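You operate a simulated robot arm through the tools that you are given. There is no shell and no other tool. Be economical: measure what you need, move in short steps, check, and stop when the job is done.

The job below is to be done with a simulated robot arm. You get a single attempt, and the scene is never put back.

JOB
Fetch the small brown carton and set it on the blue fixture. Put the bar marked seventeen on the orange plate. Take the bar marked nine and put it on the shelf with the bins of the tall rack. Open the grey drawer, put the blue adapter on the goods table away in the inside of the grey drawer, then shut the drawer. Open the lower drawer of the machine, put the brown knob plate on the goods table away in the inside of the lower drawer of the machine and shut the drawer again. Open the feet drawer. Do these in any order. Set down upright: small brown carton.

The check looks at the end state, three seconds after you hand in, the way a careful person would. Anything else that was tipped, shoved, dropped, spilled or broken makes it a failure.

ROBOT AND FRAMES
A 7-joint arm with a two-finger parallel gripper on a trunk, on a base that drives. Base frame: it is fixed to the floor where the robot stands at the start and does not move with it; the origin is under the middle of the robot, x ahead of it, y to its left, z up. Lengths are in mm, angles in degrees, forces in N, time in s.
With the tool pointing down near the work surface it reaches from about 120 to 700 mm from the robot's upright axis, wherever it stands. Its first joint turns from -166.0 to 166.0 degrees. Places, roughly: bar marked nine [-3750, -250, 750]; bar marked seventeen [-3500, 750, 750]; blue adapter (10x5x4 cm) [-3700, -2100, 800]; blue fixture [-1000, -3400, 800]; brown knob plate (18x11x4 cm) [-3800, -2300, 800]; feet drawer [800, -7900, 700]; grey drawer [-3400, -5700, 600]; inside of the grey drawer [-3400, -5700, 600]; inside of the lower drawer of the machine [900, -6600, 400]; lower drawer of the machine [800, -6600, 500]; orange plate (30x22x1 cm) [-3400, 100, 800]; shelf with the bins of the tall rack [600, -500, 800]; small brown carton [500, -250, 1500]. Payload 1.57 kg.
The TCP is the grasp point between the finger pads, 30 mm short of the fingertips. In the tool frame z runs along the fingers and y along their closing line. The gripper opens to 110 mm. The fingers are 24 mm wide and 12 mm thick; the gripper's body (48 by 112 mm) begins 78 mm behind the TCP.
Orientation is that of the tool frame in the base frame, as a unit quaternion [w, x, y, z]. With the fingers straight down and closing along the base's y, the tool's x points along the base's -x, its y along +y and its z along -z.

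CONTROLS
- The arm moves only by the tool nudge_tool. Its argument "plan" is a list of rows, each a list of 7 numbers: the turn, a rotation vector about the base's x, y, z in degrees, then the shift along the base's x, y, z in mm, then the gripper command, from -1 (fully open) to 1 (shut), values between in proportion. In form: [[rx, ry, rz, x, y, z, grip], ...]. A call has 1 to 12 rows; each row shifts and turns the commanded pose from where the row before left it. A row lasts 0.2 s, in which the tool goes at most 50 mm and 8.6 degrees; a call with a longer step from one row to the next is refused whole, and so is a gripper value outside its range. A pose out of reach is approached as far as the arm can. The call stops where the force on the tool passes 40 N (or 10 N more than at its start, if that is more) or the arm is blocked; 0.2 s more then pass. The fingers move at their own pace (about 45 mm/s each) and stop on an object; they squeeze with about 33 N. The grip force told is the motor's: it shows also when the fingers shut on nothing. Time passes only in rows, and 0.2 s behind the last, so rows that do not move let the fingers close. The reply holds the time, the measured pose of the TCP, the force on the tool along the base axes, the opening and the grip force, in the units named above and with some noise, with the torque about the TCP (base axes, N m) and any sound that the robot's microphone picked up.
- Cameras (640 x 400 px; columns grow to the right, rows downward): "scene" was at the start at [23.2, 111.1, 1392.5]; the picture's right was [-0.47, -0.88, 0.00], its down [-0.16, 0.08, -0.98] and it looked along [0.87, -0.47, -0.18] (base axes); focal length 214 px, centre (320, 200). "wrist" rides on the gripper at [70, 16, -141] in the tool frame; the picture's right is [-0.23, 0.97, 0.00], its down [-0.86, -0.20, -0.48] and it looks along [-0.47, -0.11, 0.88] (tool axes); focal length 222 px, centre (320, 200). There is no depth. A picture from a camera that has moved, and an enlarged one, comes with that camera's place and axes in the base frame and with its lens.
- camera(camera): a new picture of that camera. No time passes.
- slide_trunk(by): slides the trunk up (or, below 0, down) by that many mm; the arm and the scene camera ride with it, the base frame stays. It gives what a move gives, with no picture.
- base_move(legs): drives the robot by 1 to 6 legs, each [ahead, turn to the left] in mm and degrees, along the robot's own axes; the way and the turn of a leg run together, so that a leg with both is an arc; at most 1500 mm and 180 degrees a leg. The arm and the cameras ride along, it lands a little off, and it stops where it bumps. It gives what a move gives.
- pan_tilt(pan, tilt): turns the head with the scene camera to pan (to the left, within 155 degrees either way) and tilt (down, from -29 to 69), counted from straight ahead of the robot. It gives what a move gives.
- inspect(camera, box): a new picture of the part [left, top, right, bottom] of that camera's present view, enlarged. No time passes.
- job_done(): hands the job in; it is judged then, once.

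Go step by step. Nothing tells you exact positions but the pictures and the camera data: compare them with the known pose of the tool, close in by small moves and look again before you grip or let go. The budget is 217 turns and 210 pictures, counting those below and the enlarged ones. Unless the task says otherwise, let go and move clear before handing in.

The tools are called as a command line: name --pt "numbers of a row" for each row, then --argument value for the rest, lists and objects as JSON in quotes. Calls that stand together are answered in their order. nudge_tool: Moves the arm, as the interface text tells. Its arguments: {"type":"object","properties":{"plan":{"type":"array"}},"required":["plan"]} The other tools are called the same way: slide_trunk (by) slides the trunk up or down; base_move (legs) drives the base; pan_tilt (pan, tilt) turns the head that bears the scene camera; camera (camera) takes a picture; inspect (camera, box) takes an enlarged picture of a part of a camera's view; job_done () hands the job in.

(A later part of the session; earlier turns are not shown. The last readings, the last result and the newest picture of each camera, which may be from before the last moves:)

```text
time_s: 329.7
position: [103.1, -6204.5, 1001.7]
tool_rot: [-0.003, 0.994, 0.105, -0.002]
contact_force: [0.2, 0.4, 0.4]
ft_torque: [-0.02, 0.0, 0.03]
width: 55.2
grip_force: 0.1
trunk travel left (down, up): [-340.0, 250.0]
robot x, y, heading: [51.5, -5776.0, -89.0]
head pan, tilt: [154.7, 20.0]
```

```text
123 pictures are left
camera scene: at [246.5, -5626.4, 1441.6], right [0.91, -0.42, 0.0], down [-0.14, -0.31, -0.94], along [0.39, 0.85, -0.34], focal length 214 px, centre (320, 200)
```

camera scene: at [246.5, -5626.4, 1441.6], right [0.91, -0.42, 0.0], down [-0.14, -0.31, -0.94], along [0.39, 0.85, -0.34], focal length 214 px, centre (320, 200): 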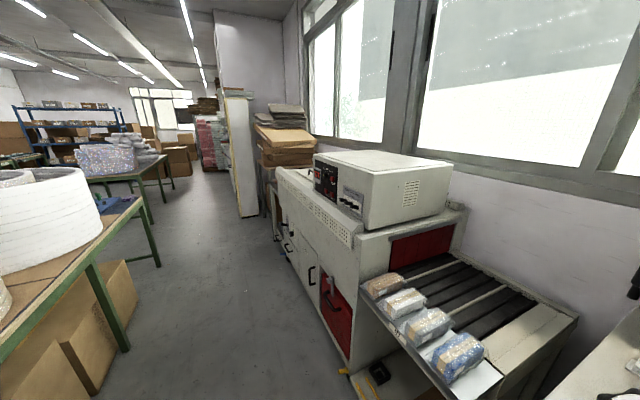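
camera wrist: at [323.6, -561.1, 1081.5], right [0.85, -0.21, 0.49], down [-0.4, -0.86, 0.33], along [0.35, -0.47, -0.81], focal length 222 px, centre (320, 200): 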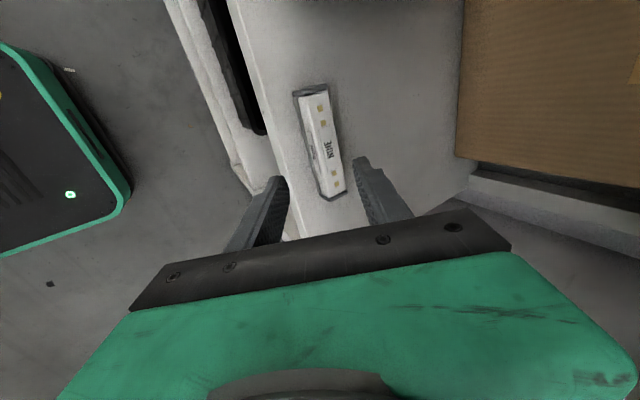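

The machine with HEAT/TIME panels has two drawers at its far end; the bench beyond should hold the feet drawer. Zoom in.

pan_tilt --pan 30 --tilt 25

inspect --camera "scene" --box '[230, 180, 390, 340]'

inspect --camera "scene" --box '[290, 110, 450, 210]'

```text
time_s: 331.7
position: [103.1, -6203.3, 1002.1]
tool_rot: [-0.003, 0.994, 0.105, -0.002]
contact_force: [-0.3, 0.1, -0.7]
ft_torque: [0.01, -0.04, -0.01]
width: 54.9
grip_force: 0.2
trunk travel left (down, up): [-340.0, 250.0]
robot x, y, heading: [53.0, -5777.6, -89.2]
head pan, tilt: [30.0, 25.0]
```

```text
2.50 times, centred on (310, 260) of scene
camera zoom: at [254.9, -5790.2, 1433.5], right [-0.86, -0.51, 0.0], down [-0.22, 0.36, -0.91], along [0.46, -0.78, -0.42], focal length 536 px, centre (345, 50)
```

zoom: 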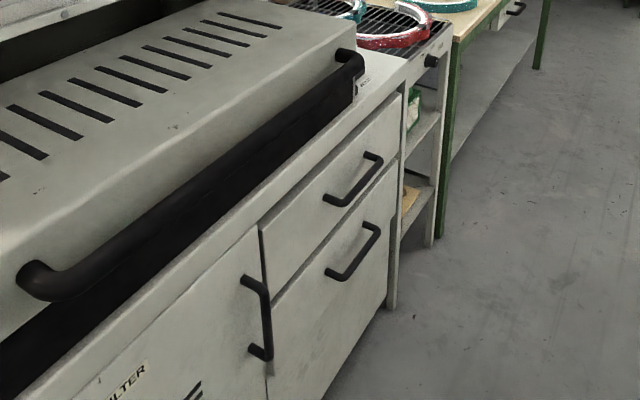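

```text
4.00 times, centred on (370, 160) of scene
camera zoom: at [254.9, -5790.2, 1433.5], right [-0.86, -0.51, 0.0], down [-0.22, 0.36, -0.91], along [0.46, -0.78, -0.42], focal length 858 px, centre (120, 360)
```

zoom: 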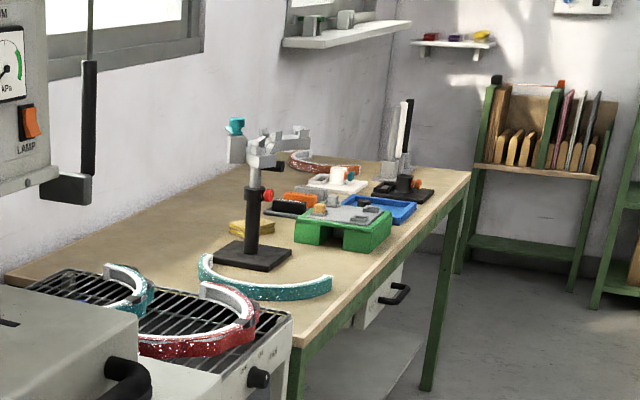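

The machine's lower drawer handle is near (690, −6575, 500). I move in front of it, facing it, and lower the view.

base_move --legs '[[770, 0], [0, 89]]'

pan_tilt --pan -15 --tilt 45

camera --camera "scene"

```text
time_s: 339.7
position: [492.1, -6502.4, 1002.1]
tool_rot: [0.001, 0.637, 0.77, -0.004]
contact_force: [1.2, 0.4, 0.1]
ft_torque: [-0.04, -0.01, 0.01]
width: 55.4
grip_force: 0.0
trunk travel left (down, up): [-340.0, 250.0]
robot x, y, heading: [60.2, -6545.9, -0.6]
head pan, tilt: [30.0, 25.0]
```

```text
time_s: 340.8
position: [493.0, -6504.3, 1000.8]
tool_rot: [0.001, 0.638, 0.77, -0.003]
contact_force: [0.6, -0.3, 0.3]
ft_torque: [-0.01, 0.03, 0.0]
width: 55.1
grip_force: 0.0
trunk travel left (down, up): [-340.0, 250.0]
robot x, y, heading: [61.0, -6542.9, -0.8]
head pan, tilt: [-15.0, 45.0]
```

```text
120 pictures are left
camera scene: at [82.4, -6410.6, 1402.9], right [-0.27, -0.96, 0.0], down [-0.68, 0.19, -0.71], along [0.68, -0.19, -0.71], focal length 214 px, centre (320, 200)
```

scene: 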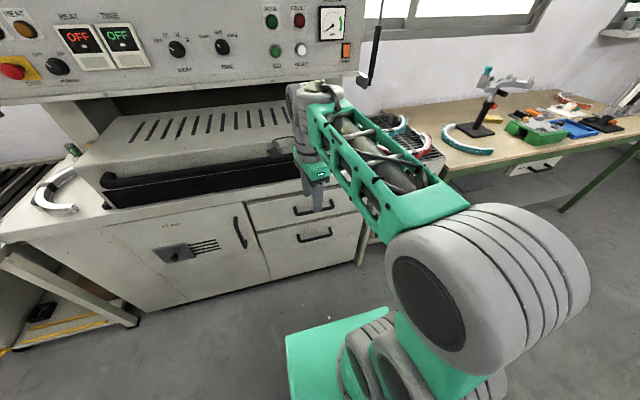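

Two rays meet: the lower handle is at (675, −6551, 530). I lower the trunk and align the tool with closing along x.

slide_trunk --by -300

nudge_tool --pt "0 -7 -5.3 0 -10 -20 -0.3" --pt "0 -7 -5.3 0 -10 -20 -0.3" --pt "0 -7 0 0 -10 -20 -0.3" --pt "0 -7 0 0 -10 -20 -0.3" --pt "0 0 0 0 -8 -20 -0.3" --pt "0 0 0 0 0 0 -0.3"

camera --camera "wrist"

camera --camera "scene"

```text
time_s: 343.8
position: [491.9, -6502.0, 702.5]
tool_rot: [0.001, 0.638, 0.77, -0.004]
contact_force: [1.0, 0.4, 0.8]
ft_torque: [0.01, -0.03, -0.01]
width: 54.9
grip_force: 0.1
trunk travel left (down, up): [-40.0, 550.0]
robot x, y, heading: [60.0, -6545.2, -0.7]
head pan, tilt: [-15.0, 45.0]
```

```text
refused: row 1 steps farther than a row can; nothing moved
```

```text
119 pictures are left
camera wrist: at [495.4, -6430.2, 843.2], right [1.0, -0.04, 0.0], down [-0.03, -0.87, 0.48], along [-0.02, -0.48, -0.87], focal length 222 px, centre (320, 200)
```

wrist: 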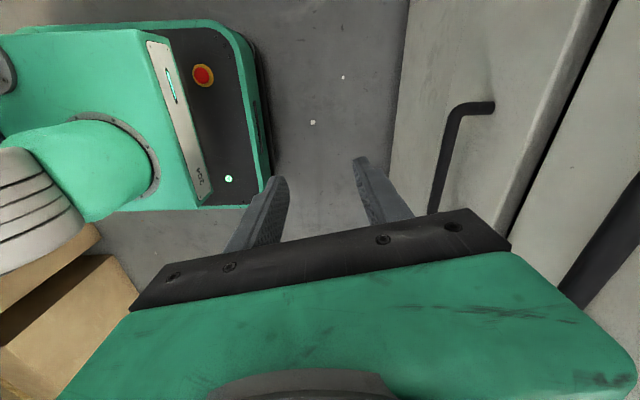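

```text
118 pictures are left
camera scene: at [82.3, -6410.7, 1102.9], right [-0.27, -0.96, 0.0], down [-0.68, 0.19, -0.71], along [0.68, -0.19, -0.71], focal length 214 px, centre (320, 200)
```

scene: 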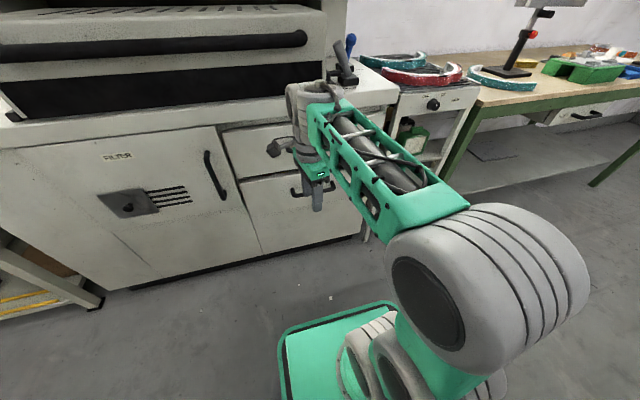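

Handle bar at x≈677, face at ≈716, handle from y −6470 to −6632. I tilt 28° and approach above it.

nudge_tool --pt "0 0 -5.3 0 -10 -20 -0.3" --pt "0 0 -5.3 0 -10 -20 -0.3" --pt "0 -7 0 0 -10 -20 -0.3" --pt "0 -7 0 0 -10 -20 -0.3" --pt "0 -7 0 15 -8 -20 -0.3" --pt "0 -7 0 15 0 0 -0.3" --pt "0 0 0 15 0 0 -0.3" --pt "0 0 0 0 0 0 -0.3"

camera --camera "wrist"

```text
time_s: 345.6
position: [537.7, -6551.1, 601.4]
tool_rot: [0.172, 0.685, 0.688, 0.168]
contact_force: [0.0, -0.2, -0.5]
ft_torque: [-0.01, -0.01, 0.02]
width: 71.4
grip_force: 0.0
trunk travel left (down, up): [-40.0, 550.0]
robot x, y, heading: [57.8, -6543.5, -0.8]
head pan, tilt: [-15.0, 45.0]
```

```text
117 pictures are left
camera wrist: at [485.1, -6479.3, 735.0], right [0.86, -0.22, 0.46], down [-0.4, -0.85, 0.34], along [0.31, -0.47, -0.82], focal length 222 px, centre (320, 200)
```

wrist: 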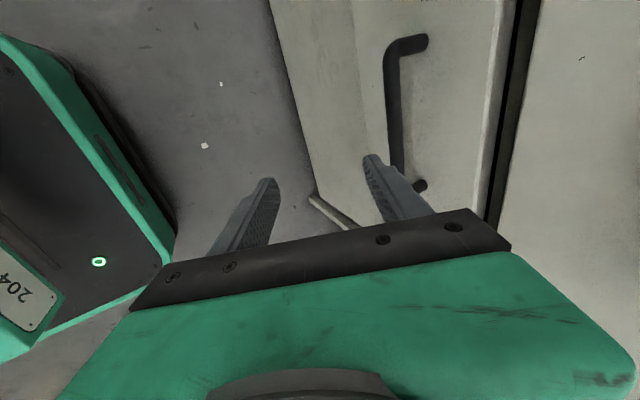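

Now narrow the opening to ~28 mm and line up along the tool axis above the bar.

nudge_tool --pt "0 0 0 35 4 0 0.49" --pt "0 0 0 35 0 1 0.49" --pt "0 0 0 31 0 1 0.49" --pt "0 0 0 0 0 0 0.49"

camera --camera "wrist"

inspect --camera "scene" --box '[230, 80, 430, 220]'

```text
time_s: 346.6
position: [638.3, -6545.0, 602.9]
tool_rot: [0.171, 0.687, 0.686, 0.167]
contact_force: [0.0, -0.4, -0.3]
ft_torque: [0.01, -0.01, -0.01]
width: 28.1
grip_force: 0.1
trunk travel left (down, up): [-40.0, 550.0]
robot x, y, heading: [60.8, -6547.6, -0.7]
head pan, tilt: [-15.0, 45.0]
```

```text
116 pictures are left
camera wrist: at [587.1, -6473.7, 735.6], right [0.86, -0.23, 0.45], down [-0.4, -0.85, 0.34], along [0.31, -0.47, -0.82], focal length 222 px, centre (320, 200)
```

wrist: 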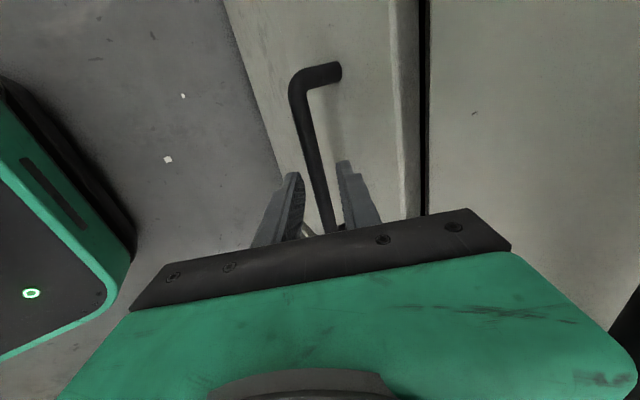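

```text
2.86 times, centred on (330, 150) of scene
camera zoom: at [82.3, -6410.7, 1102.9], right [-0.27, -0.96, 0.0], down [-0.68, 0.19, -0.71], along [0.68, -0.19, -0.71], focal length 613 px, centre (291, 343)
```

zoom: 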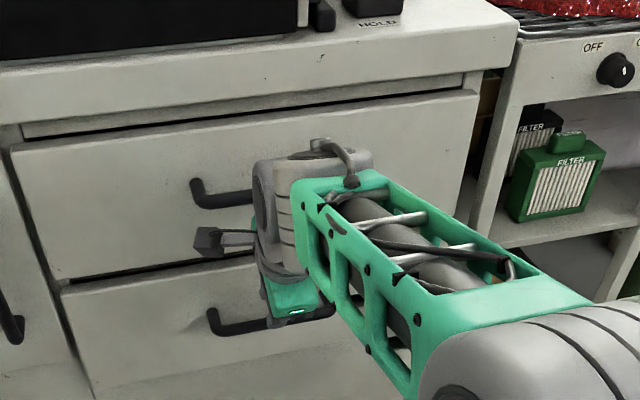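

The bar passes between the fingers. Advance 60 mm along the tool axis and close.

nudge_tool --pt "0 0 0 9.5 0 -18 0.49" --pt "0 0 0 9.5 0 -18 0.49" --pt "0 0 0 9.5 0 -17 0.49" --pt "0 0 0 0 0 0 0.49"

camera --camera "wrist"

nudge_tool --pt "0 0 0 0 0 0 1" --pt "0 0 0 0 0 0 1" --pt "0 0 0 0 0 0 1"

```text
time_s: 347.6
position: [666.0, -6545.2, 549.1]
tool_rot: [0.172, 0.686, 0.687, 0.167]
contact_force: [0.1, 0.2, -0.6]
ft_torque: [0.01, -0.01, 0.0]
width: 28.0
grip_force: 0.1
trunk travel left (down, up): [-40.0, 550.0]
robot x, y, heading: [57.2, -6543.8, -0.5]
head pan, tilt: [-15.0, 45.0]
```

```text
114 pictures are left
camera wrist: at [614.6, -6475.0, 682.8], right [0.86, -0.22, 0.45], down [-0.4, -0.85, 0.34], along [0.31, -0.47, -0.82], focal length 222 px, centre (320, 200)
```

wrist: 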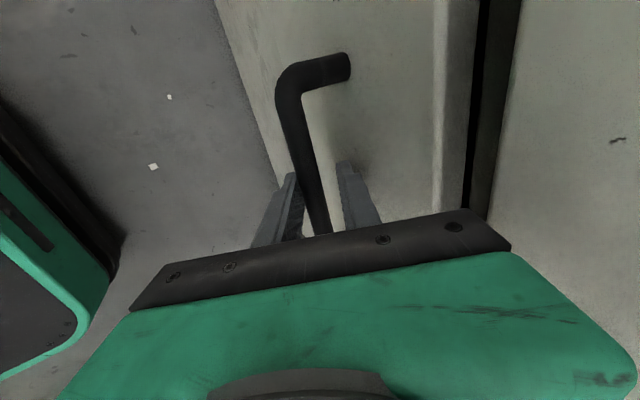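

```text
time_s: 348.4
position: [663.7, -6546.8, 546.9]
tool_rot: [0.169, 0.688, 0.687, 0.164]
contact_force: [-29.2, 1.3, -9.8]
ft_torque: [0.19, 0.03, -0.62]
width: 15.8
grip_force: 31.6
trunk travel left (down, up): [-40.0, 550.0]
robot x, y, heading: [61.7, -6544.1, -0.6]
head pan, tilt: [-15.0, 45.0]
```

Gripped (15.8 mm). Test pull with the arm.

nudge_tool --pt "0 0 0 -8 0 0 1" --pt "0 0 0 -15 0 0 1" --pt "0 0 0 -15 0 0 1" --pt "0 0 0 -15 0 0 1"

camera --camera "wrist"

```text
time_s: 349.4
position: [614.1, -6546.4, 548.8]
tool_rot: [0.172, 0.686, 0.687, 0.166]
contact_force: [-1.7, 2.4, -10.2]
ft_torque: [0.9, 0.06, -0.35]
width: 15.6
grip_force: 31.5
trunk travel left (down, up): [-40.0, 550.0]
robot x, y, heading: [59.8, -6545.0, -0.8]
head pan, tilt: [-15.0, 45.0]
```

```text
113 pictures are left
camera wrist: at [563.0, -6475.3, 682.9], right [0.86, -0.22, 0.45], down [-0.4, -0.85, 0.34], along [0.31, -0.47, -0.82], focal length 222 px, centre (320, 200)
```

wrist: 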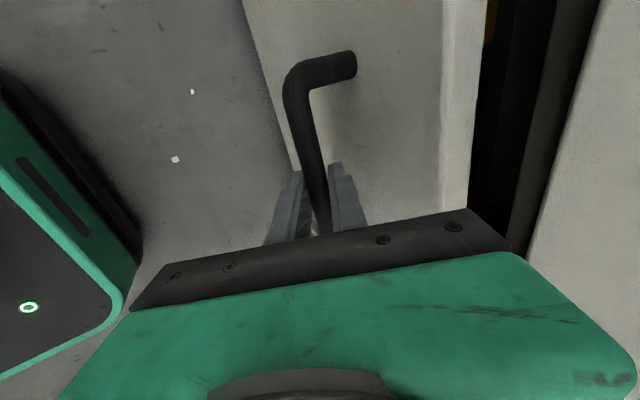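

The drawer slides. Pull it out further by reversing the base 270 mm.

base_move --legs '[[-270, 0]]'

camera --camera "scene"

```text
time_s: 351.3
position: [349.8, -6543.1, 551.7]
tool_rot: [0.173, 0.686, 0.686, 0.17]
contact_force: [22.0, -12.1, 4.4]
ft_torque: [-0.24, -0.15, -0.9]
width: 15.8
grip_force: 31.2
trunk travel left (down, up): [-40.0, 550.0]
robot x, y, heading: [-204.3, -6539.5, -0.5]
head pan, tilt: [-15.0, 45.0]
```

```text
112 pictures are left
camera scene: at [-183.7, -6408.4, 1103.1], right [-0.27, -0.96, 0.0], down [-0.68, 0.19, -0.71], along [0.68, -0.19, -0.71], focal length 214 px, centre (320, 200)
```

scene: 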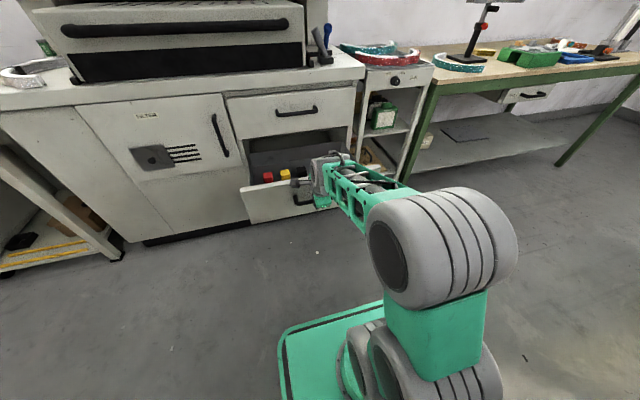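

The drawer is open about 315 mm. Release and withdraw, then view inside.

nudge_tool --pt "0 0 0 3 0 0 0.6" --pt "0 0 0 0 0 0 0.45" --pt "0 0 0 0 0 0 0.45" --pt "0 0 0 -9 0 18 0.45" --pt "0 0 0 -15 0 28 0.45" --pt "0 0 0 -15 0 40 0.45" --pt "0 0 0 0 0 48 0.45" --pt "0 0 0 0 0 48 0.45" --pt "0 0 0 0 0 48 0.45"

camera --camera "scene"

inspect --camera "scene" --box '[220, 100, 380, 240]'

```text
time_s: 353.3
position: [314.3, -6543.6, 782.3]
tool_rot: [0.175, 0.685, 0.687, 0.169]
contact_force: [-0.5, 0.3, 0.2]
ft_torque: [-0.01, -0.01, -0.01]
width: 30.3
grip_force: 0.1
trunk travel left (down, up): [-40.0, 550.0]
robot x, y, heading: [-207.3, -6542.4, -0.6]
head pan, tilt: [-15.0, 45.0]
```

```text
111 pictures are left
camera scene: at [-184.3, -6407.9, 1102.8], right [-0.27, -0.96, 0.0], down [-0.68, 0.19, -0.71], along [0.68, -0.19, -0.71], focal length 214 px, centre (320, 200)
```

scene: 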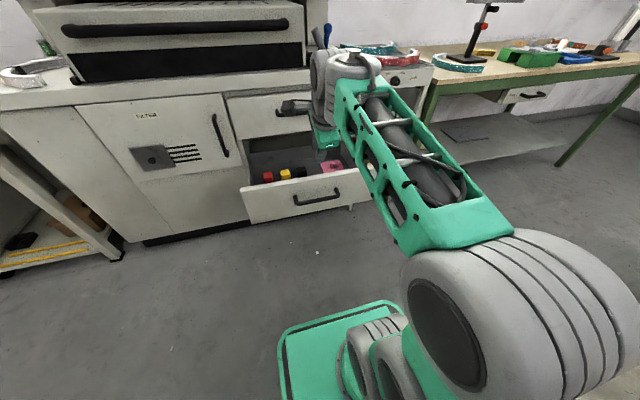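

```text
2.86 times, centred on (300, 170) of scene
camera zoom: at [-184.3, -6407.9, 1102.8], right [-0.27, -0.96, 0.0], down [-0.68, 0.19, -0.71], along [0.68, -0.19, -0.71], focal length 613 px, centre (377, 286)
```

zoom: 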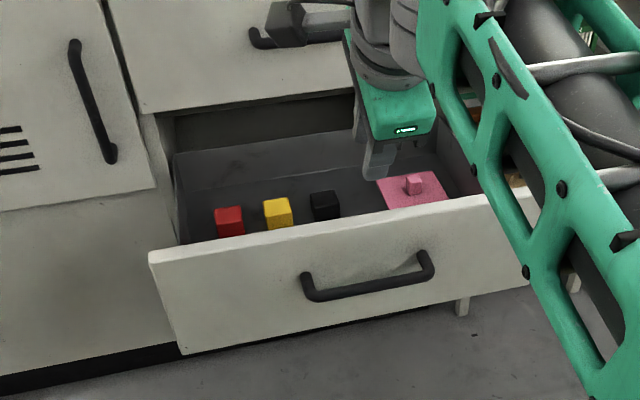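

The drawer holds cubes and a pink knob plate; free space lies behind them. I take a wrist view for later.

camera --camera "wrist"

pan_tilt --pan -60 --tilt 15

camera --camera "scene"

```text
109 pictures are left
camera wrist: at [261.9, -6471.8, 915.5], right [0.86, -0.22, 0.46], down [-0.4, -0.85, 0.33], along [0.32, -0.47, -0.82], focal length 222 px, centre (320, 200)
```

wrist: 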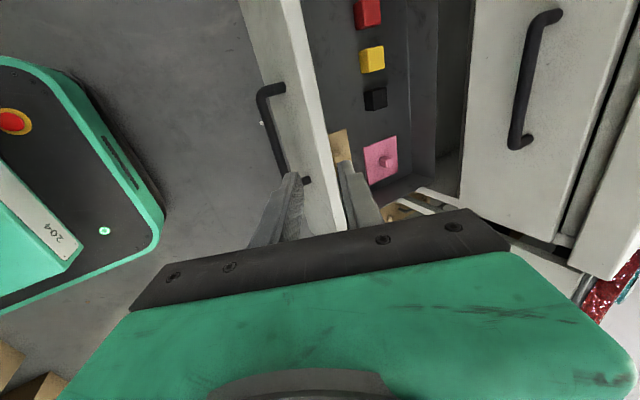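

```text
time_s: 354.4
position: [314.7, -6541.5, 781.9]
tool_rot: [0.174, 0.685, 0.687, 0.169]
contact_force: [0.4, -0.5, 0.4]
ft_torque: [0.01, 0.01, -0.02]
width: 30.3
grip_force: 0.1
trunk travel left (down, up): [-40.0, 550.0]
robot x, y, heading: [-206.3, -6540.3, -0.4]
head pan, tilt: [-60.0, 15.0]
```

```text
108 pictures are left
camera scene: at [-216.8, -6467.4, 1149.6], right [-0.87, -0.49, 0.0], down [-0.13, 0.23, -0.97], along [0.48, -0.84, -0.26], focal length 214 px, centre (320, 200)
```

scene: 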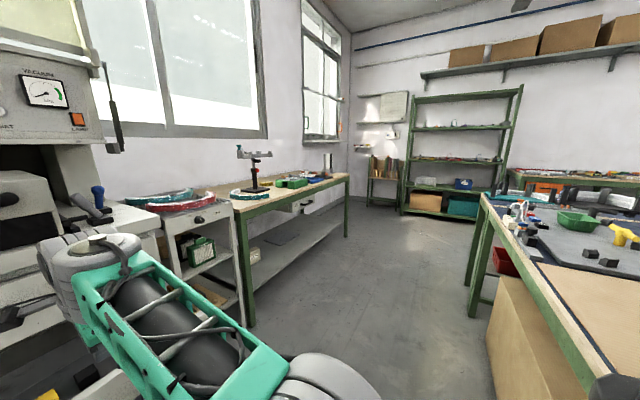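

Free strip in the drawer in front of the items (x≈425–590) noted. Now the feet drawer under the bench.

inspect --camera "scene" --box '[220, 170, 360, 260]'

```text
4.44 times, centred on (290, 215) of scene
camera zoom: at [-216.8, -6467.4, 1149.6], right [-0.87, -0.49, 0.0], down [-0.13, 0.23, -0.97], along [0.48, -0.84, -0.26], focal length 953 px, centre (453, 133)
```

zoom: 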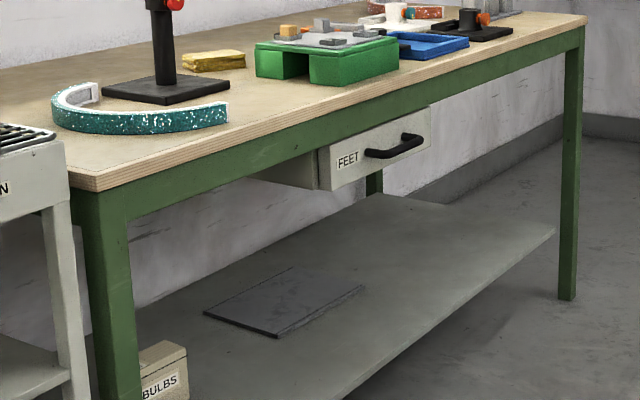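

The FEET drawer handle is near (720, −7850, 665). I drive there.

base_move --legs '[[-50, 0], [0, -89.5], [1280, 0], [0, 90], [250, 0]]'

pan_tilt --pan 10 --tilt 40

camera --camera "scene"

camera --camera "wrist"

```text
time_s: 355.4
position: [280.3, -6537.1, 784.2]
tool_rot: [0.176, 0.682, 0.689, 0.171]
contact_force: [0.0, -0.1, -0.1]
ft_torque: [0.0, 0.03, 0.0]
width: 30.2
grip_force: 0.0
trunk travel left (down, up): [-40.0, 550.0]
robot x, y, heading: [-238.7, -6542.2, -0.1]
head pan, tilt: [-60.0, 15.0]
stopped in leg 1: the robot was blocked; the commanded pose is now the measured one
```

```text
time_s: 356.8
position: [280.2, -6537.0, 784.7]
tool_rot: [0.175, 0.683, 0.688, 0.172]
contact_force: [0.5, -0.5, -0.2]
ft_torque: [0.02, -0.03, 0.0]
width: 30.1
grip_force: 0.1
trunk travel left (down, up): [-40.0, 550.0]
robot x, y, heading: [-237.9, -6538.3, -0.3]
head pan, tilt: [10.0, 40.0]
```

```text
106 pictures are left
camera scene: at [-214.4, -6369.6, 1110.2], right [0.17, -0.99, 0.0], down [-0.63, -0.11, -0.77], along [0.76, 0.13, -0.64], focal length 214 px, centre (320, 200)
```

scene: 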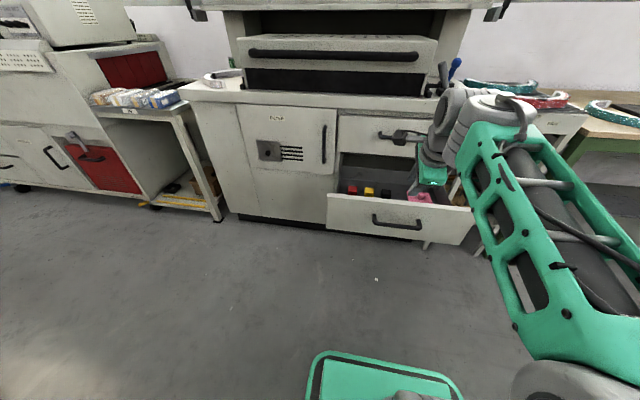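

```text
105 pictures are left
camera wrist: at [226.7, -6466.4, 916.9], right [0.86, -0.22, 0.46], down [-0.4, -0.86, 0.33], along [0.32, -0.47, -0.82], focal length 222 px, centre (320, 200)
```

wrist: 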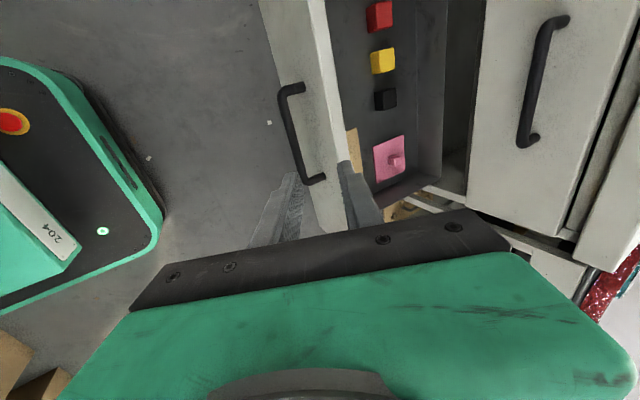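

Blocked behind by the long table. I go forward a little, then turn and drive.

base_move --legs '[[125, 0], [0, -89.7], [1280, 0], [0, 90], [120, 0]]'

camera --camera "scene"

camera --camera "wrist"

```text
time_s: 372.6
position: [545.2, -7820.8, 784.0]
tool_rot: [0.174, 0.678, 0.693, 0.173]
contact_force: [-0.6, 0.1, -0.3]
ft_torque: [-0.01, 0.0, 0.0]
width: 30.2
grip_force: 0.0
trunk travel left (down, up): [-40.0, 550.0]
robot x, y, heading: [23.1, -7827.9, 0.8]
head pan, tilt: [10.0, 40.0]
```

```text
104 pictures are left
camera scene: at [48.6, -7658.4, 1110.1], right [0.18, -0.98, 0.0], down [-0.63, -0.12, -0.77], along [0.75, 0.14, -0.64], focal length 214 px, centre (320, 200)
```

scene: 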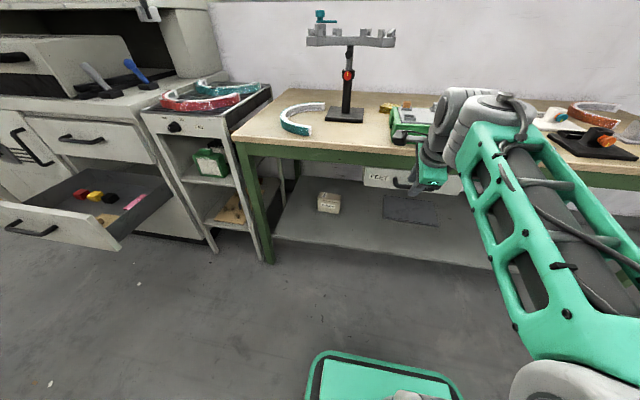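

```text
103 pictures are left
camera wrist: at [490.7, -7750.4, 916.9], right [0.86, -0.21, 0.46], down [-0.39, -0.86, 0.33], along [0.33, -0.47, -0.82], focal length 222 px, centre (320, 200)
```

wrist: 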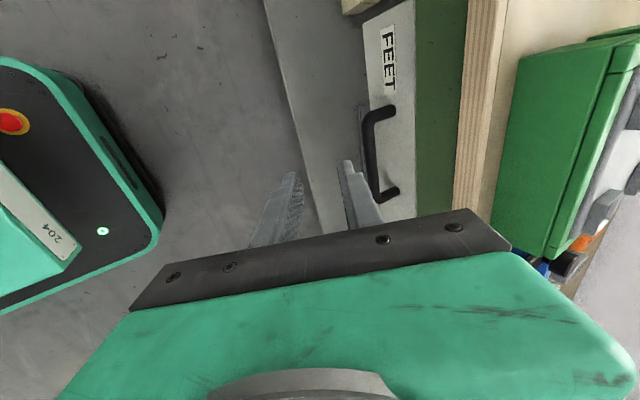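

Handle about (700, −7880, 640). I move closer for a second ray.

nudge_tool --pt "0 0 0 10 -25 -20 0.3" --pt "0 0 0 15 -25 -20 0.3" --pt "0 0 0 15 -10 -25 0.3" --pt "0 0 0 0 0 0 0.3"

camera --camera "wrist"

```text
time_s: 373.6
position: [585.5, -7878.2, 718.0]
tool_rot: [0.174, 0.679, 0.692, 0.173]
contact_force: [-0.4, 0.1, -0.1]
ft_torque: [-0.05, 0.0, 0.02]
width: 38.7
grip_force: 0.1
trunk travel left (down, up): [-40.0, 550.0]
robot x, y, heading: [26.9, -7827.6, 0.4]
head pan, tilt: [10.0, 40.0]
```

```text
102 pictures are left
camera wrist: at [530.0, -7808.7, 851.9], right [0.86, -0.21, 0.46], down [-0.39, -0.86, 0.33], along [0.33, -0.47, -0.82], focal length 222 px, centre (320, 200)
```

wrist: 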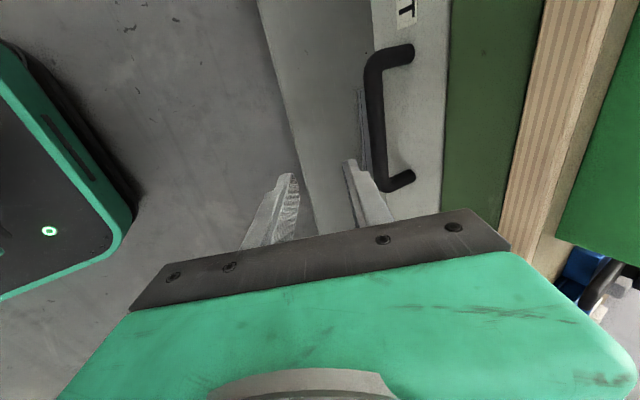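

Handle bar at (687, −7872, 661), face ≈735. I line up, slide on along the tool axis and grip.

nudge_tool --pt "0 0 0 0 6 13 0.4" --pt "0 0 0 32 0 0 0.4" --pt "0 0 0 32 0 0 0.4" --pt "0 0 0 9.5 0 -18 0.4" --pt "0 0 0 9.5 0 -18 0.4" --pt "0 0 0 0 0 0 0.4"

camera --camera "wrist"

```text
time_s: 375.0
position: [668.9, -7873.6, 696.8]
tool_rot: [0.174, 0.679, 0.692, 0.173]
contact_force: [0.0, -0.5, -0.3]
ft_torque: [0.02, -0.01, 0.01]
width: 32.8
grip_force: 0.1
trunk travel left (down, up): [-40.0, 550.0]
robot x, y, heading: [30.5, -7827.3, 0.4]
head pan, tilt: [10.0, 40.0]
```

```text
101 pictures are left
camera wrist: at [614.0, -7803.9, 829.8], right [0.86, -0.21, 0.46], down [-0.39, -0.86, 0.33], along [0.33, -0.47, -0.82], focal length 222 px, centre (320, 200)
```

wrist: 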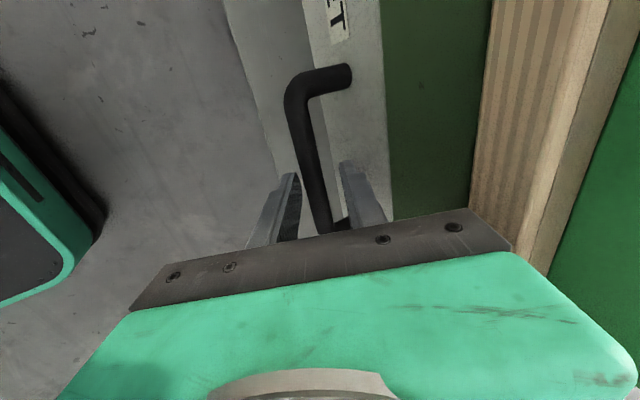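

nudge_tool --pt "0 0 0 9.5 0 -18 0.4" --pt "0 0 0 0 0 0 1" --pt "0 0 0 0 0 0 1" --pt "0 0 0 0 0 0 1" --pt "0 0 0 -5 0 0 1" --pt "0 0 0 -12 0 0 1" --pt "0 0 0 -15 0 0 1" --pt "0 0 0 -15 0 0 1"

camera --camera "wrist"

```text
time_s: 376.8
position: [630.7, -7872.7, 677.7]
tool_rot: [0.172, 0.678, 0.693, 0.171]
contact_force: [-0.8, 13.1, -17.8]
ft_torque: [0.62, -0.04, -0.62]
width: 16.2
grip_force: 31.4
trunk travel left (down, up): [-40.0, 550.0]
robot x, y, heading: [25.0, -7829.5, 0.6]
head pan, tilt: [10.0, 40.0]
```

```text
100 pictures are left
camera wrist: at [576.9, -7803.6, 809.9], right [0.86, -0.21, 0.46], down [-0.38, -0.86, 0.33], along [0.33, -0.46, -0.82], focal length 222 px, centre (320, 200)
```

wrist: 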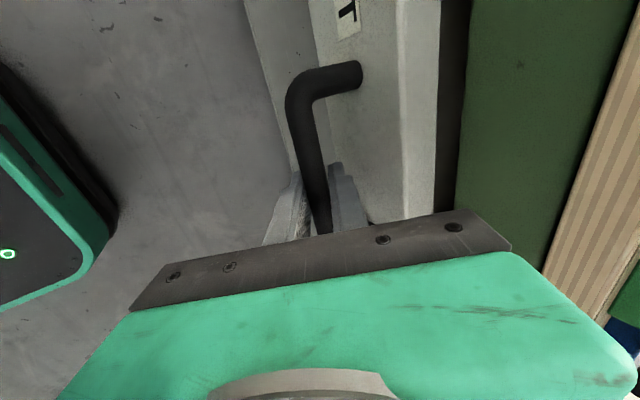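

It opens. Reverse 220 mm to open it well.

base_move --legs '[[-220, 0]]'

camera --camera "wrist"

```text
time_s: 378.5
position: [415.5, -7874.1, 677.7]
tool_rot: [0.173, 0.678, 0.693, 0.173]
contact_force: [1.1, 10.9, -17.8]
ft_torque: [0.13, -0.06, -0.81]
width: 16.6
grip_force: 32.0
trunk travel left (down, up): [-40.0, 550.0]
robot x, y, heading: [-191.8, -7830.3, 0.5]
head pan, tilt: [10.0, 40.0]
```

```text
99 pictures are left
camera wrist: at [359.9, -7805.0, 811.2], right [0.86, -0.21, 0.46], down [-0.39, -0.86, 0.33], along [0.33, -0.47, -0.82], focal length 222 px, centre (320, 200)
```

wrist: 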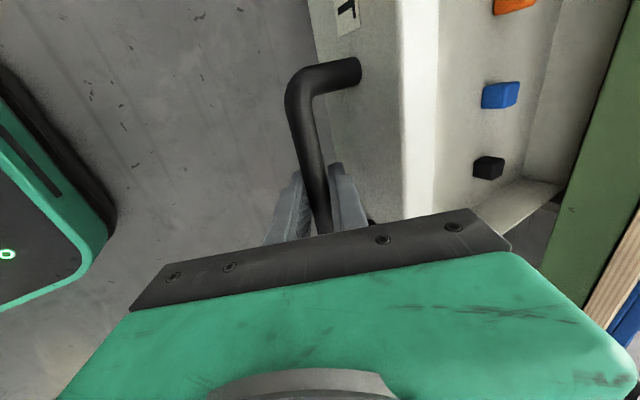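

Pull on with the arm until the stop or 90 mm.

nudge_tool --pt "0 0 0 -15 0 0 1" --pt "0 0 0 -15 0 0 1" --pt "0 0 0 -15 0 0 1" --pt "0 0 0 -15 0 0 1" --pt "0 0 0 -15 0 0 1" --pt "0 0 0 -15 0 0 1"

```text
time_s: 378.9
position: [404.3, -7873.9, 679.7]
tool_rot: [0.178, 0.679, 0.69, 0.177]
contact_force: [20.8, -0.4, -7.6]
ft_torque: [0.42, 0.0, -0.68]
width: 16.2
grip_force: 31.7
trunk travel left (down, up): [-40.0, 550.0]
robot x, y, heading: [-192.3, -7828.8, 0.5]
head pan, tilt: [10.0, 40.0]
stopped in row 2: the force on the tool passed its limit at 46 N (the readings are from after the stop); the commanded pose is now the measured one
```

Fully open. Release and withdraw upward, then survey toward the grey drawer.

nudge_tool --pt "0 0 0 5 0 0 0.6" --pt "0 0 0 0 0 0 0.4" --pt "0 0 0 0 0 0 0.4" --pt "0 0 0 -9 0 18 0.4" --pt "0 0 0 -15 0 28 0.4" --pt "0 0 0 -15 0 40 0.4" --pt "0 0 0 -10 0 45 0.4" --pt "0 0 0 0 0 48 0.4"

pan_tilt --pan -150 --tilt 12

camera --camera "scene"

pan_tilt --pan -5 --tilt 45

camera --camera "scene"

```text
time_s: 380.7
position: [357.5, -7875.3, 860.2]
tool_rot: [0.178, 0.678, 0.691, 0.175]
contact_force: [0.8, -0.5, 0.6]
ft_torque: [-0.02, 0.06, 0.0]
width: 33.1
grip_force: 0.0
trunk travel left (down, up): [-40.0, 550.0]
robot x, y, heading: [-191.5, -7827.7, 0.4]
head pan, tilt: [10.0, 40.0]
```

```text
time_s: 383.2
position: [357.3, -7874.2, 859.7]
tool_rot: [0.178, 0.678, 0.691, 0.176]
contact_force: [-0.2, -0.2, 0.9]
ft_torque: [-0.03, -0.01, 0.03]
width: 33.2
grip_force: 0.0
trunk travel left (down, up): [-40.0, 550.0]
robot x, y, heading: [-192.8, -7830.6, 0.7]
head pan, tilt: [-150.0, 12.0]
```

```text
98 pictures are left
camera scene: at [-332.7, -7723.8, 1154.6], right [-0.51, 0.86, 0.0], down [0.18, 0.11, -0.98], along [-0.84, -0.5, -0.21], focal length 214 px, centre (320, 200)
```

scene: 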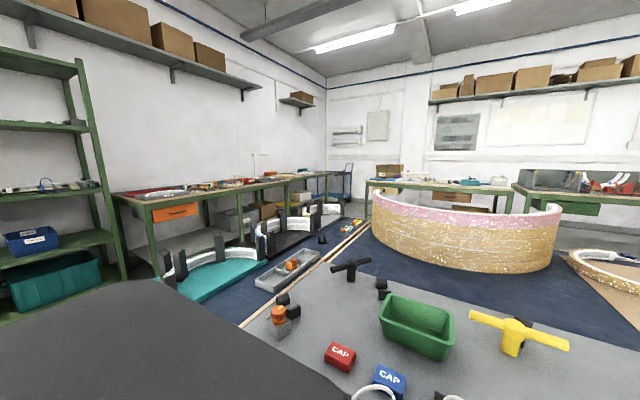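

```text
time_s: 385.5
position: [357.3, -7874.8, 859.6]
tool_rot: [0.178, 0.678, 0.691, 0.177]
contact_force: [-0.5, 0.1, -0.2]
ft_torque: [0.03, -0.01, 0.0]
width: 33.0
grip_force: 0.1
trunk travel left (down, up): [-40.0, 550.0]
robot x, y, heading: [-193.9, -7830.4, 0.7]
head pan, tilt: [-5.0, 45.0]
```

```text
97 pictures are left
camera scene: at [-171.5, -7682.5, 1102.9], right [-0.08, -1.0, 0.0], down [-0.7, 0.05, -0.71], along [0.71, -0.05, -0.71], focal length 214 px, centre (320, 200)
```

scene: 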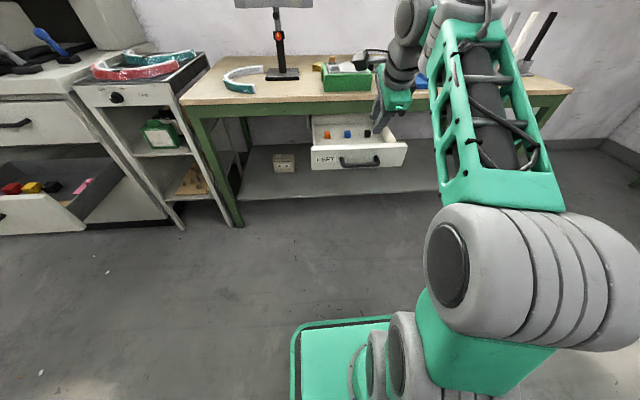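

FEET drawer is open. Now I go around the south end of the long table to the grey drawer on the west side.

base_move --legs '[[80, 0], [0, -90.5], [1080, 0], [0, -90], [1200, 0], [1100, 0]]'

pan_tilt --pan -40 --tilt 15

camera --camera "scene"

```text
time_s: 410.0
position: [-2915.9, -8872.9, 859.9]
tool_rot: [0.177, 0.691, -0.678, -0.177]
contact_force: [-0.8, 0.8, -0.2]
ft_torque: [0.01, -0.01, -0.01]
width: 33.2
grip_force: 0.0
trunk travel left (down, up): [-40.0, 550.0]
robot x, y, heading: [-2365.7, -8920.4, -179.5]
head pan, tilt: [-5.0, 45.0]
```

```text
time_s: 411.0
position: [-2915.9, -8873.5, 860.1]
tool_rot: [0.176, 0.691, -0.678, -0.178]
contact_force: [-0.4, 0.6, -0.3]
ft_torque: [-0.02, 0.03, -0.02]
width: 32.9
grip_force: 0.0
trunk travel left (down, up): [-40.0, 550.0]
robot x, y, heading: [-2363.0, -8920.5, -179.4]
head pan, tilt: [-40.0, 15.0]
```

```text
96 pictures are left
camera scene: at [-2376.0, -9012.3, 1149.6], right [0.63, 0.77, 0.0], down [0.2, -0.16, -0.97], along [-0.75, 0.61, -0.26], focal length 214 px, centre (320, 200)
```

scene: 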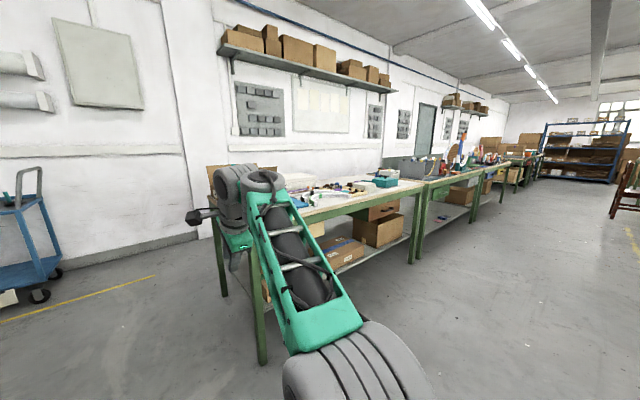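

West tables' front edge is at x≈−3300. I turn north and drive along x≈−2360 to the grey drawer.

base_move --legs '[[0, -90.5], [1300, 0], [1300, 0], [300, 0]]'

pan_tilt --pan 70 --tilt 20

camera --camera "scene"

```text
time_s: 429.1
position: [-2307.2, -5485.5, 859.8]
tool_rot: [0.003, -0.003, 0.968, 0.25]
contact_force: [-0.7, -0.1, 0.7]
ft_torque: [0.06, 0.0, -0.03]
width: 32.7
grip_force: 0.0
trunk travel left (down, up): [-40.0, 550.0]
robot x, y, heading: [-2358.7, -6030.5, 89.8]
head pan, tilt: [-40.0, 15.0]
```

```text
time_s: 430.9
position: [-2308.2, -5486.1, 860.4]
tool_rot: [0.003, -0.004, 0.968, 0.251]
contact_force: [0.4, -0.3, 0.2]
ft_torque: [0.0, 0.01, 0.04]
width: 33.3
grip_force: 0.1
trunk travel left (down, up): [-40.0, 550.0]
robot x, y, heading: [-2358.6, -6036.6, 89.8]
head pan, tilt: [70.0, 20.0]
```

```text
95 pictures are left
camera scene: at [-2598.5, -6061.1, 1141.6], right [0.34, 0.94, 0.0], down [0.32, -0.12, -0.94], along [-0.88, 0.32, -0.34], focal length 214 px, centre (320, 200)
```

scene: 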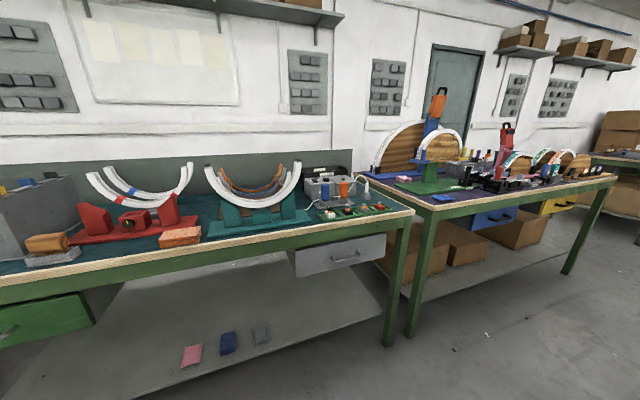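

The grey drawer's handle is near (−3230, −5730, 640). I line up in front.

base_move --legs '[[270, 0], [0, 90.2], [170, 0]]'

camera --camera "wrist"

pan_tilt --pan 0 --tilt 40

camera --camera "scene"

```text
time_s: 437.8
position: [-3079.9, -5730.7, 860.8]
tool_rot: [0.176, 0.693, -0.676, -0.177]
contact_force: [-0.4, 0.0, 0.0]
ft_torque: [0.0, -0.01, -0.01]
width: 32.8
grip_force: 0.0
trunk travel left (down, up): [-40.0, 550.0]
robot x, y, heading: [-2530.5, -5772.9, -178.9]
head pan, tilt: [70.0, 20.0]
```

```text
94 pictures are left
camera wrist: at [-3024.0, -5798.3, 992.5], right [-0.86, 0.2, 0.47], down [0.39, 0.86, 0.33], along [-0.34, 0.46, -0.82], focal length 222 px, centre (320, 200)
```

wrist: 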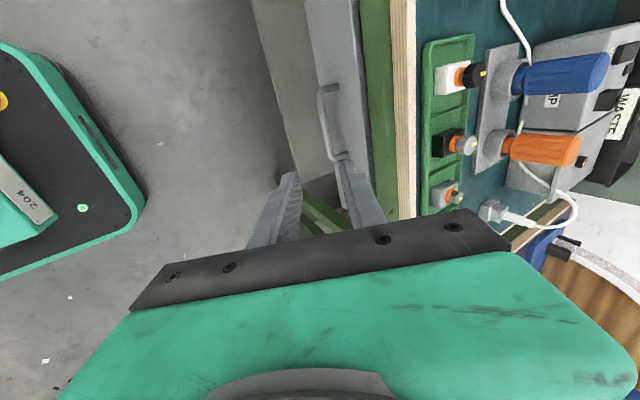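

```text
time_s: 439.2
position: [-3078.8, -5729.1, 860.6]
tool_rot: [0.177, 0.694, -0.675, -0.178]
contact_force: [0.4, 0.0, -0.4]
ft_torque: [-0.02, 0.0, -0.03]
width: 33.1
grip_force: 0.1
trunk travel left (down, up): [-40.0, 550.0]
robot x, y, heading: [-2531.0, -5770.9, -178.9]
head pan, tilt: [0.0, 40.0]
```

```text
93 pictures are left
camera scene: at [-2551.2, -5924.3, 1110.2], right [-0.02, 1.0, 0.0], down [0.64, 0.01, -0.77], along [-0.77, -0.01, -0.64], focal length 214 px, centre (320, 200)
```

scene: 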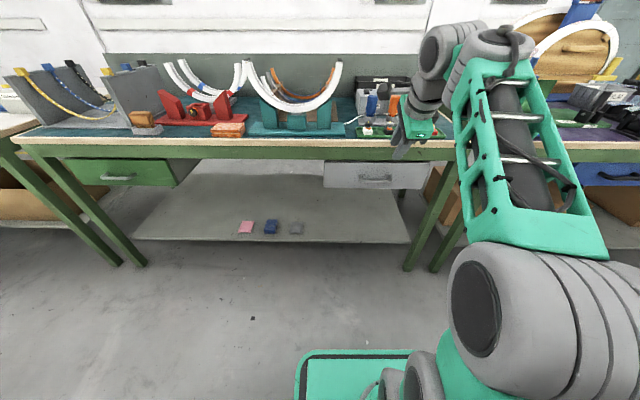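

Handle at about (−3193, −5738, 679). Move to the pre-grip point and verify.

nudge_tool --pt "0 0 0 -15 -4 -40 0.4" --pt "0 0 0 -20 -4 -40 0.4" --pt "0 0 0 -20 0 -25 0.4" --pt "0 0 0 -20 0 -8 0.4" --pt "0 0 0 0 0 0 0.4"

camera --camera "wrist"

```text
time_s: 440.4
position: [-3155.2, -5736.6, 748.2]
tool_rot: [0.177, 0.693, -0.676, -0.177]
contact_force: [0.2, -0.4, -0.5]
ft_torque: [0.01, -0.03, -0.01]
width: 32.6
grip_force: 0.0
trunk travel left (down, up): [-40.0, 550.0]
robot x, y, heading: [-2529.4, -5769.3, -178.7]
head pan, tilt: [0.0, 40.0]
```

```text
92 pictures are left
camera wrist: at [-3098.6, -5806.6, 880.0], right [-0.86, 0.2, 0.47], down [0.39, 0.86, 0.33], along [-0.34, 0.46, -0.82], focal length 222 px, centre (320, 200)
```

wrist: 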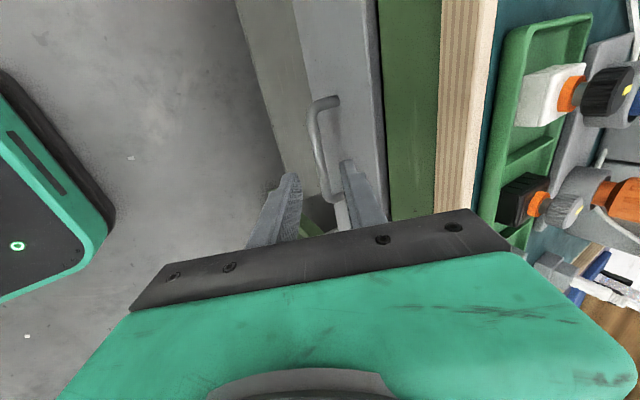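

nudge_tool --pt "0 0 0 -7 -4 -13 0.4" --pt "0 0 0 -7 0 -13 0.4" --pt "0 0 0 0 0 0 0.4"

inspect --camera "wrist" --box '[220, 60, 440, 260]'

inspect --camera "scene" --box '[320, 130, 460, 220]'

```text
time_s: 441.2
position: [-3168.2, -5741.3, 721.5]
tool_rot: [0.177, 0.693, -0.676, -0.178]
contact_force: [-0.8, -0.4, -0.3]
ft_torque: [-0.01, 0.01, -0.01]
width: 33.0
grip_force: 0.1
trunk travel left (down, up): [-40.0, 550.0]
robot x, y, heading: [-2532.6, -5768.6, -179.1]
head pan, tilt: [0.0, 40.0]
```

```text
2.00 times, centred on (330, 160) of wrist
camera zoom: at [-3112.0, -5810.0, 853.6], right [-0.86, 0.2, 0.47], down [0.39, 0.86, 0.33], along [-0.34, 0.46, -0.82], focal length 444 px, centre (300, 280)
```

zoom: 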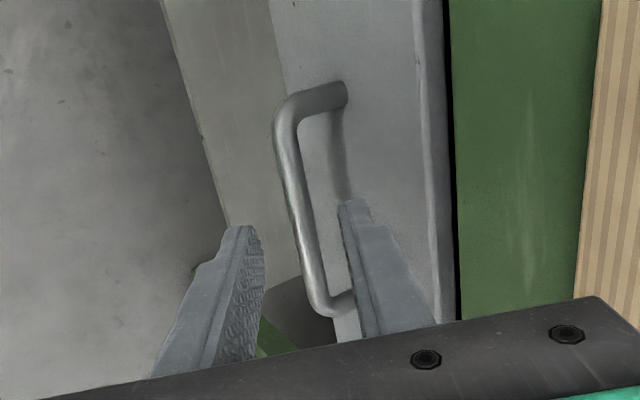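

```text
4.44 times, centred on (390, 175) of scene
camera zoom: at [-2551.2, -5924.3, 1110.1], right [-0.02, 1.0, 0.0], down [0.64, 0.01, -0.77], along [-0.77, -0.01, -0.64], focal length 953 px, centre (9, 311)
```

zoom: 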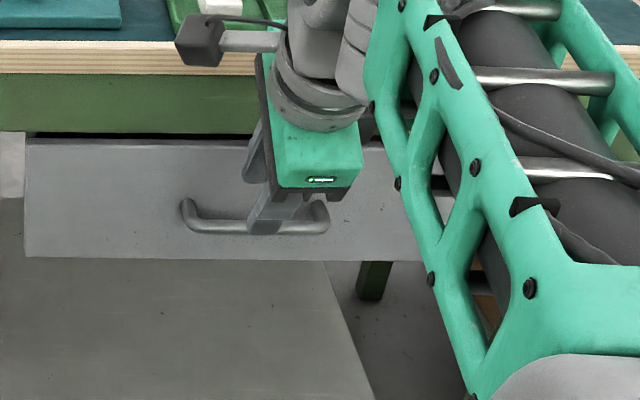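

The bar lies between the fingers, ~30 mm further. Advance and grip, then test-pull.

nudge_tool --pt "0 0 0 -7 0 -13 0.4" --pt "0 0 0 -7 0 -13 0.4" --pt "0 0 0 0 0 0 0.4"

inspect --camera "wrist" --box '[220, 60, 440, 260]'

nudge_tool --pt "0 0 0 0 0 0 1" --pt "0 0 0 0 0 0 1" --pt "0 0 0 0 0 0 1" --pt "0 0 0 5 0 0 1" --pt "0 0 0 12 0 0 1" --pt "0 0 0 15 0 0 1" --pt "0 0 0 15 0 0 1"

camera --camera "wrist"

```text
time_s: 442.0
position: [-3181.0, -5741.1, 695.7]
tool_rot: [0.177, 0.694, -0.675, -0.177]
contact_force: [0.2, -0.3, -0.2]
ft_torque: [-0.01, 0.02, -0.02]
width: 33.0
grip_force: 0.0
trunk travel left (down, up): [-40.0, 550.0]
robot x, y, heading: [-2531.9, -5769.5, -179.2]
head pan, tilt: [0.0, 40.0]
```

```text
2.00 times, centred on (330, 160) of wrist
camera zoom: at [-3126.4, -5810.4, 827.3], right [-0.86, 0.2, 0.47], down [0.39, 0.86, 0.33], along [-0.34, 0.46, -0.82], focal length 444 px, centre (300, 280)
```

zoom: 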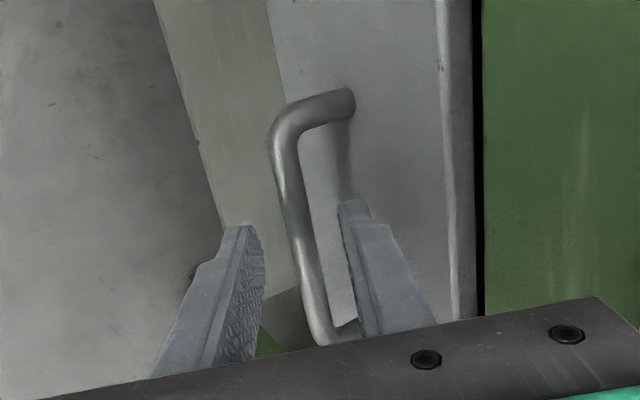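

```text
time_s: 443.6
position: [-3135.4, -5741.8, 695.5]
tool_rot: [0.177, 0.694, -0.676, -0.177]
contact_force: [0.3, -0.4, -1.0]
ft_torque: [-0.04, -0.02, 0.0]
width: 0.0
grip_force: 21.2
trunk travel left (down, up): [-40.0, 550.0]
robot x, y, heading: [-2530.7, -5768.8, -179.2]
head pan, tilt: [0.0, 40.0]
```

```text
88 pictures are left
camera wrist: at [-3080.2, -5810.7, 827.3], right [-0.86, 0.2, 0.47], down [0.39, 0.86, 0.33], along [-0.34, 0.46, -0.82], focal length 222 px, centre (320, 200)
```

wrist: 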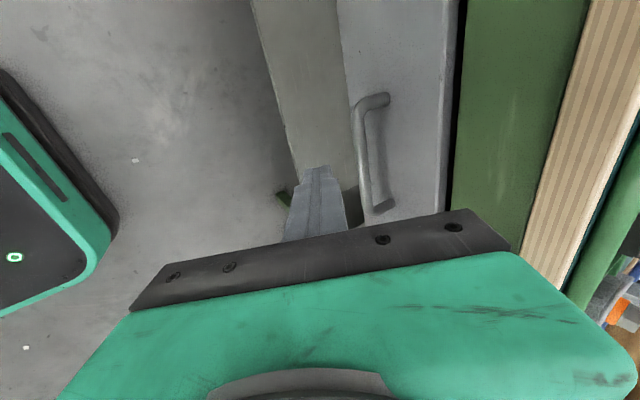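

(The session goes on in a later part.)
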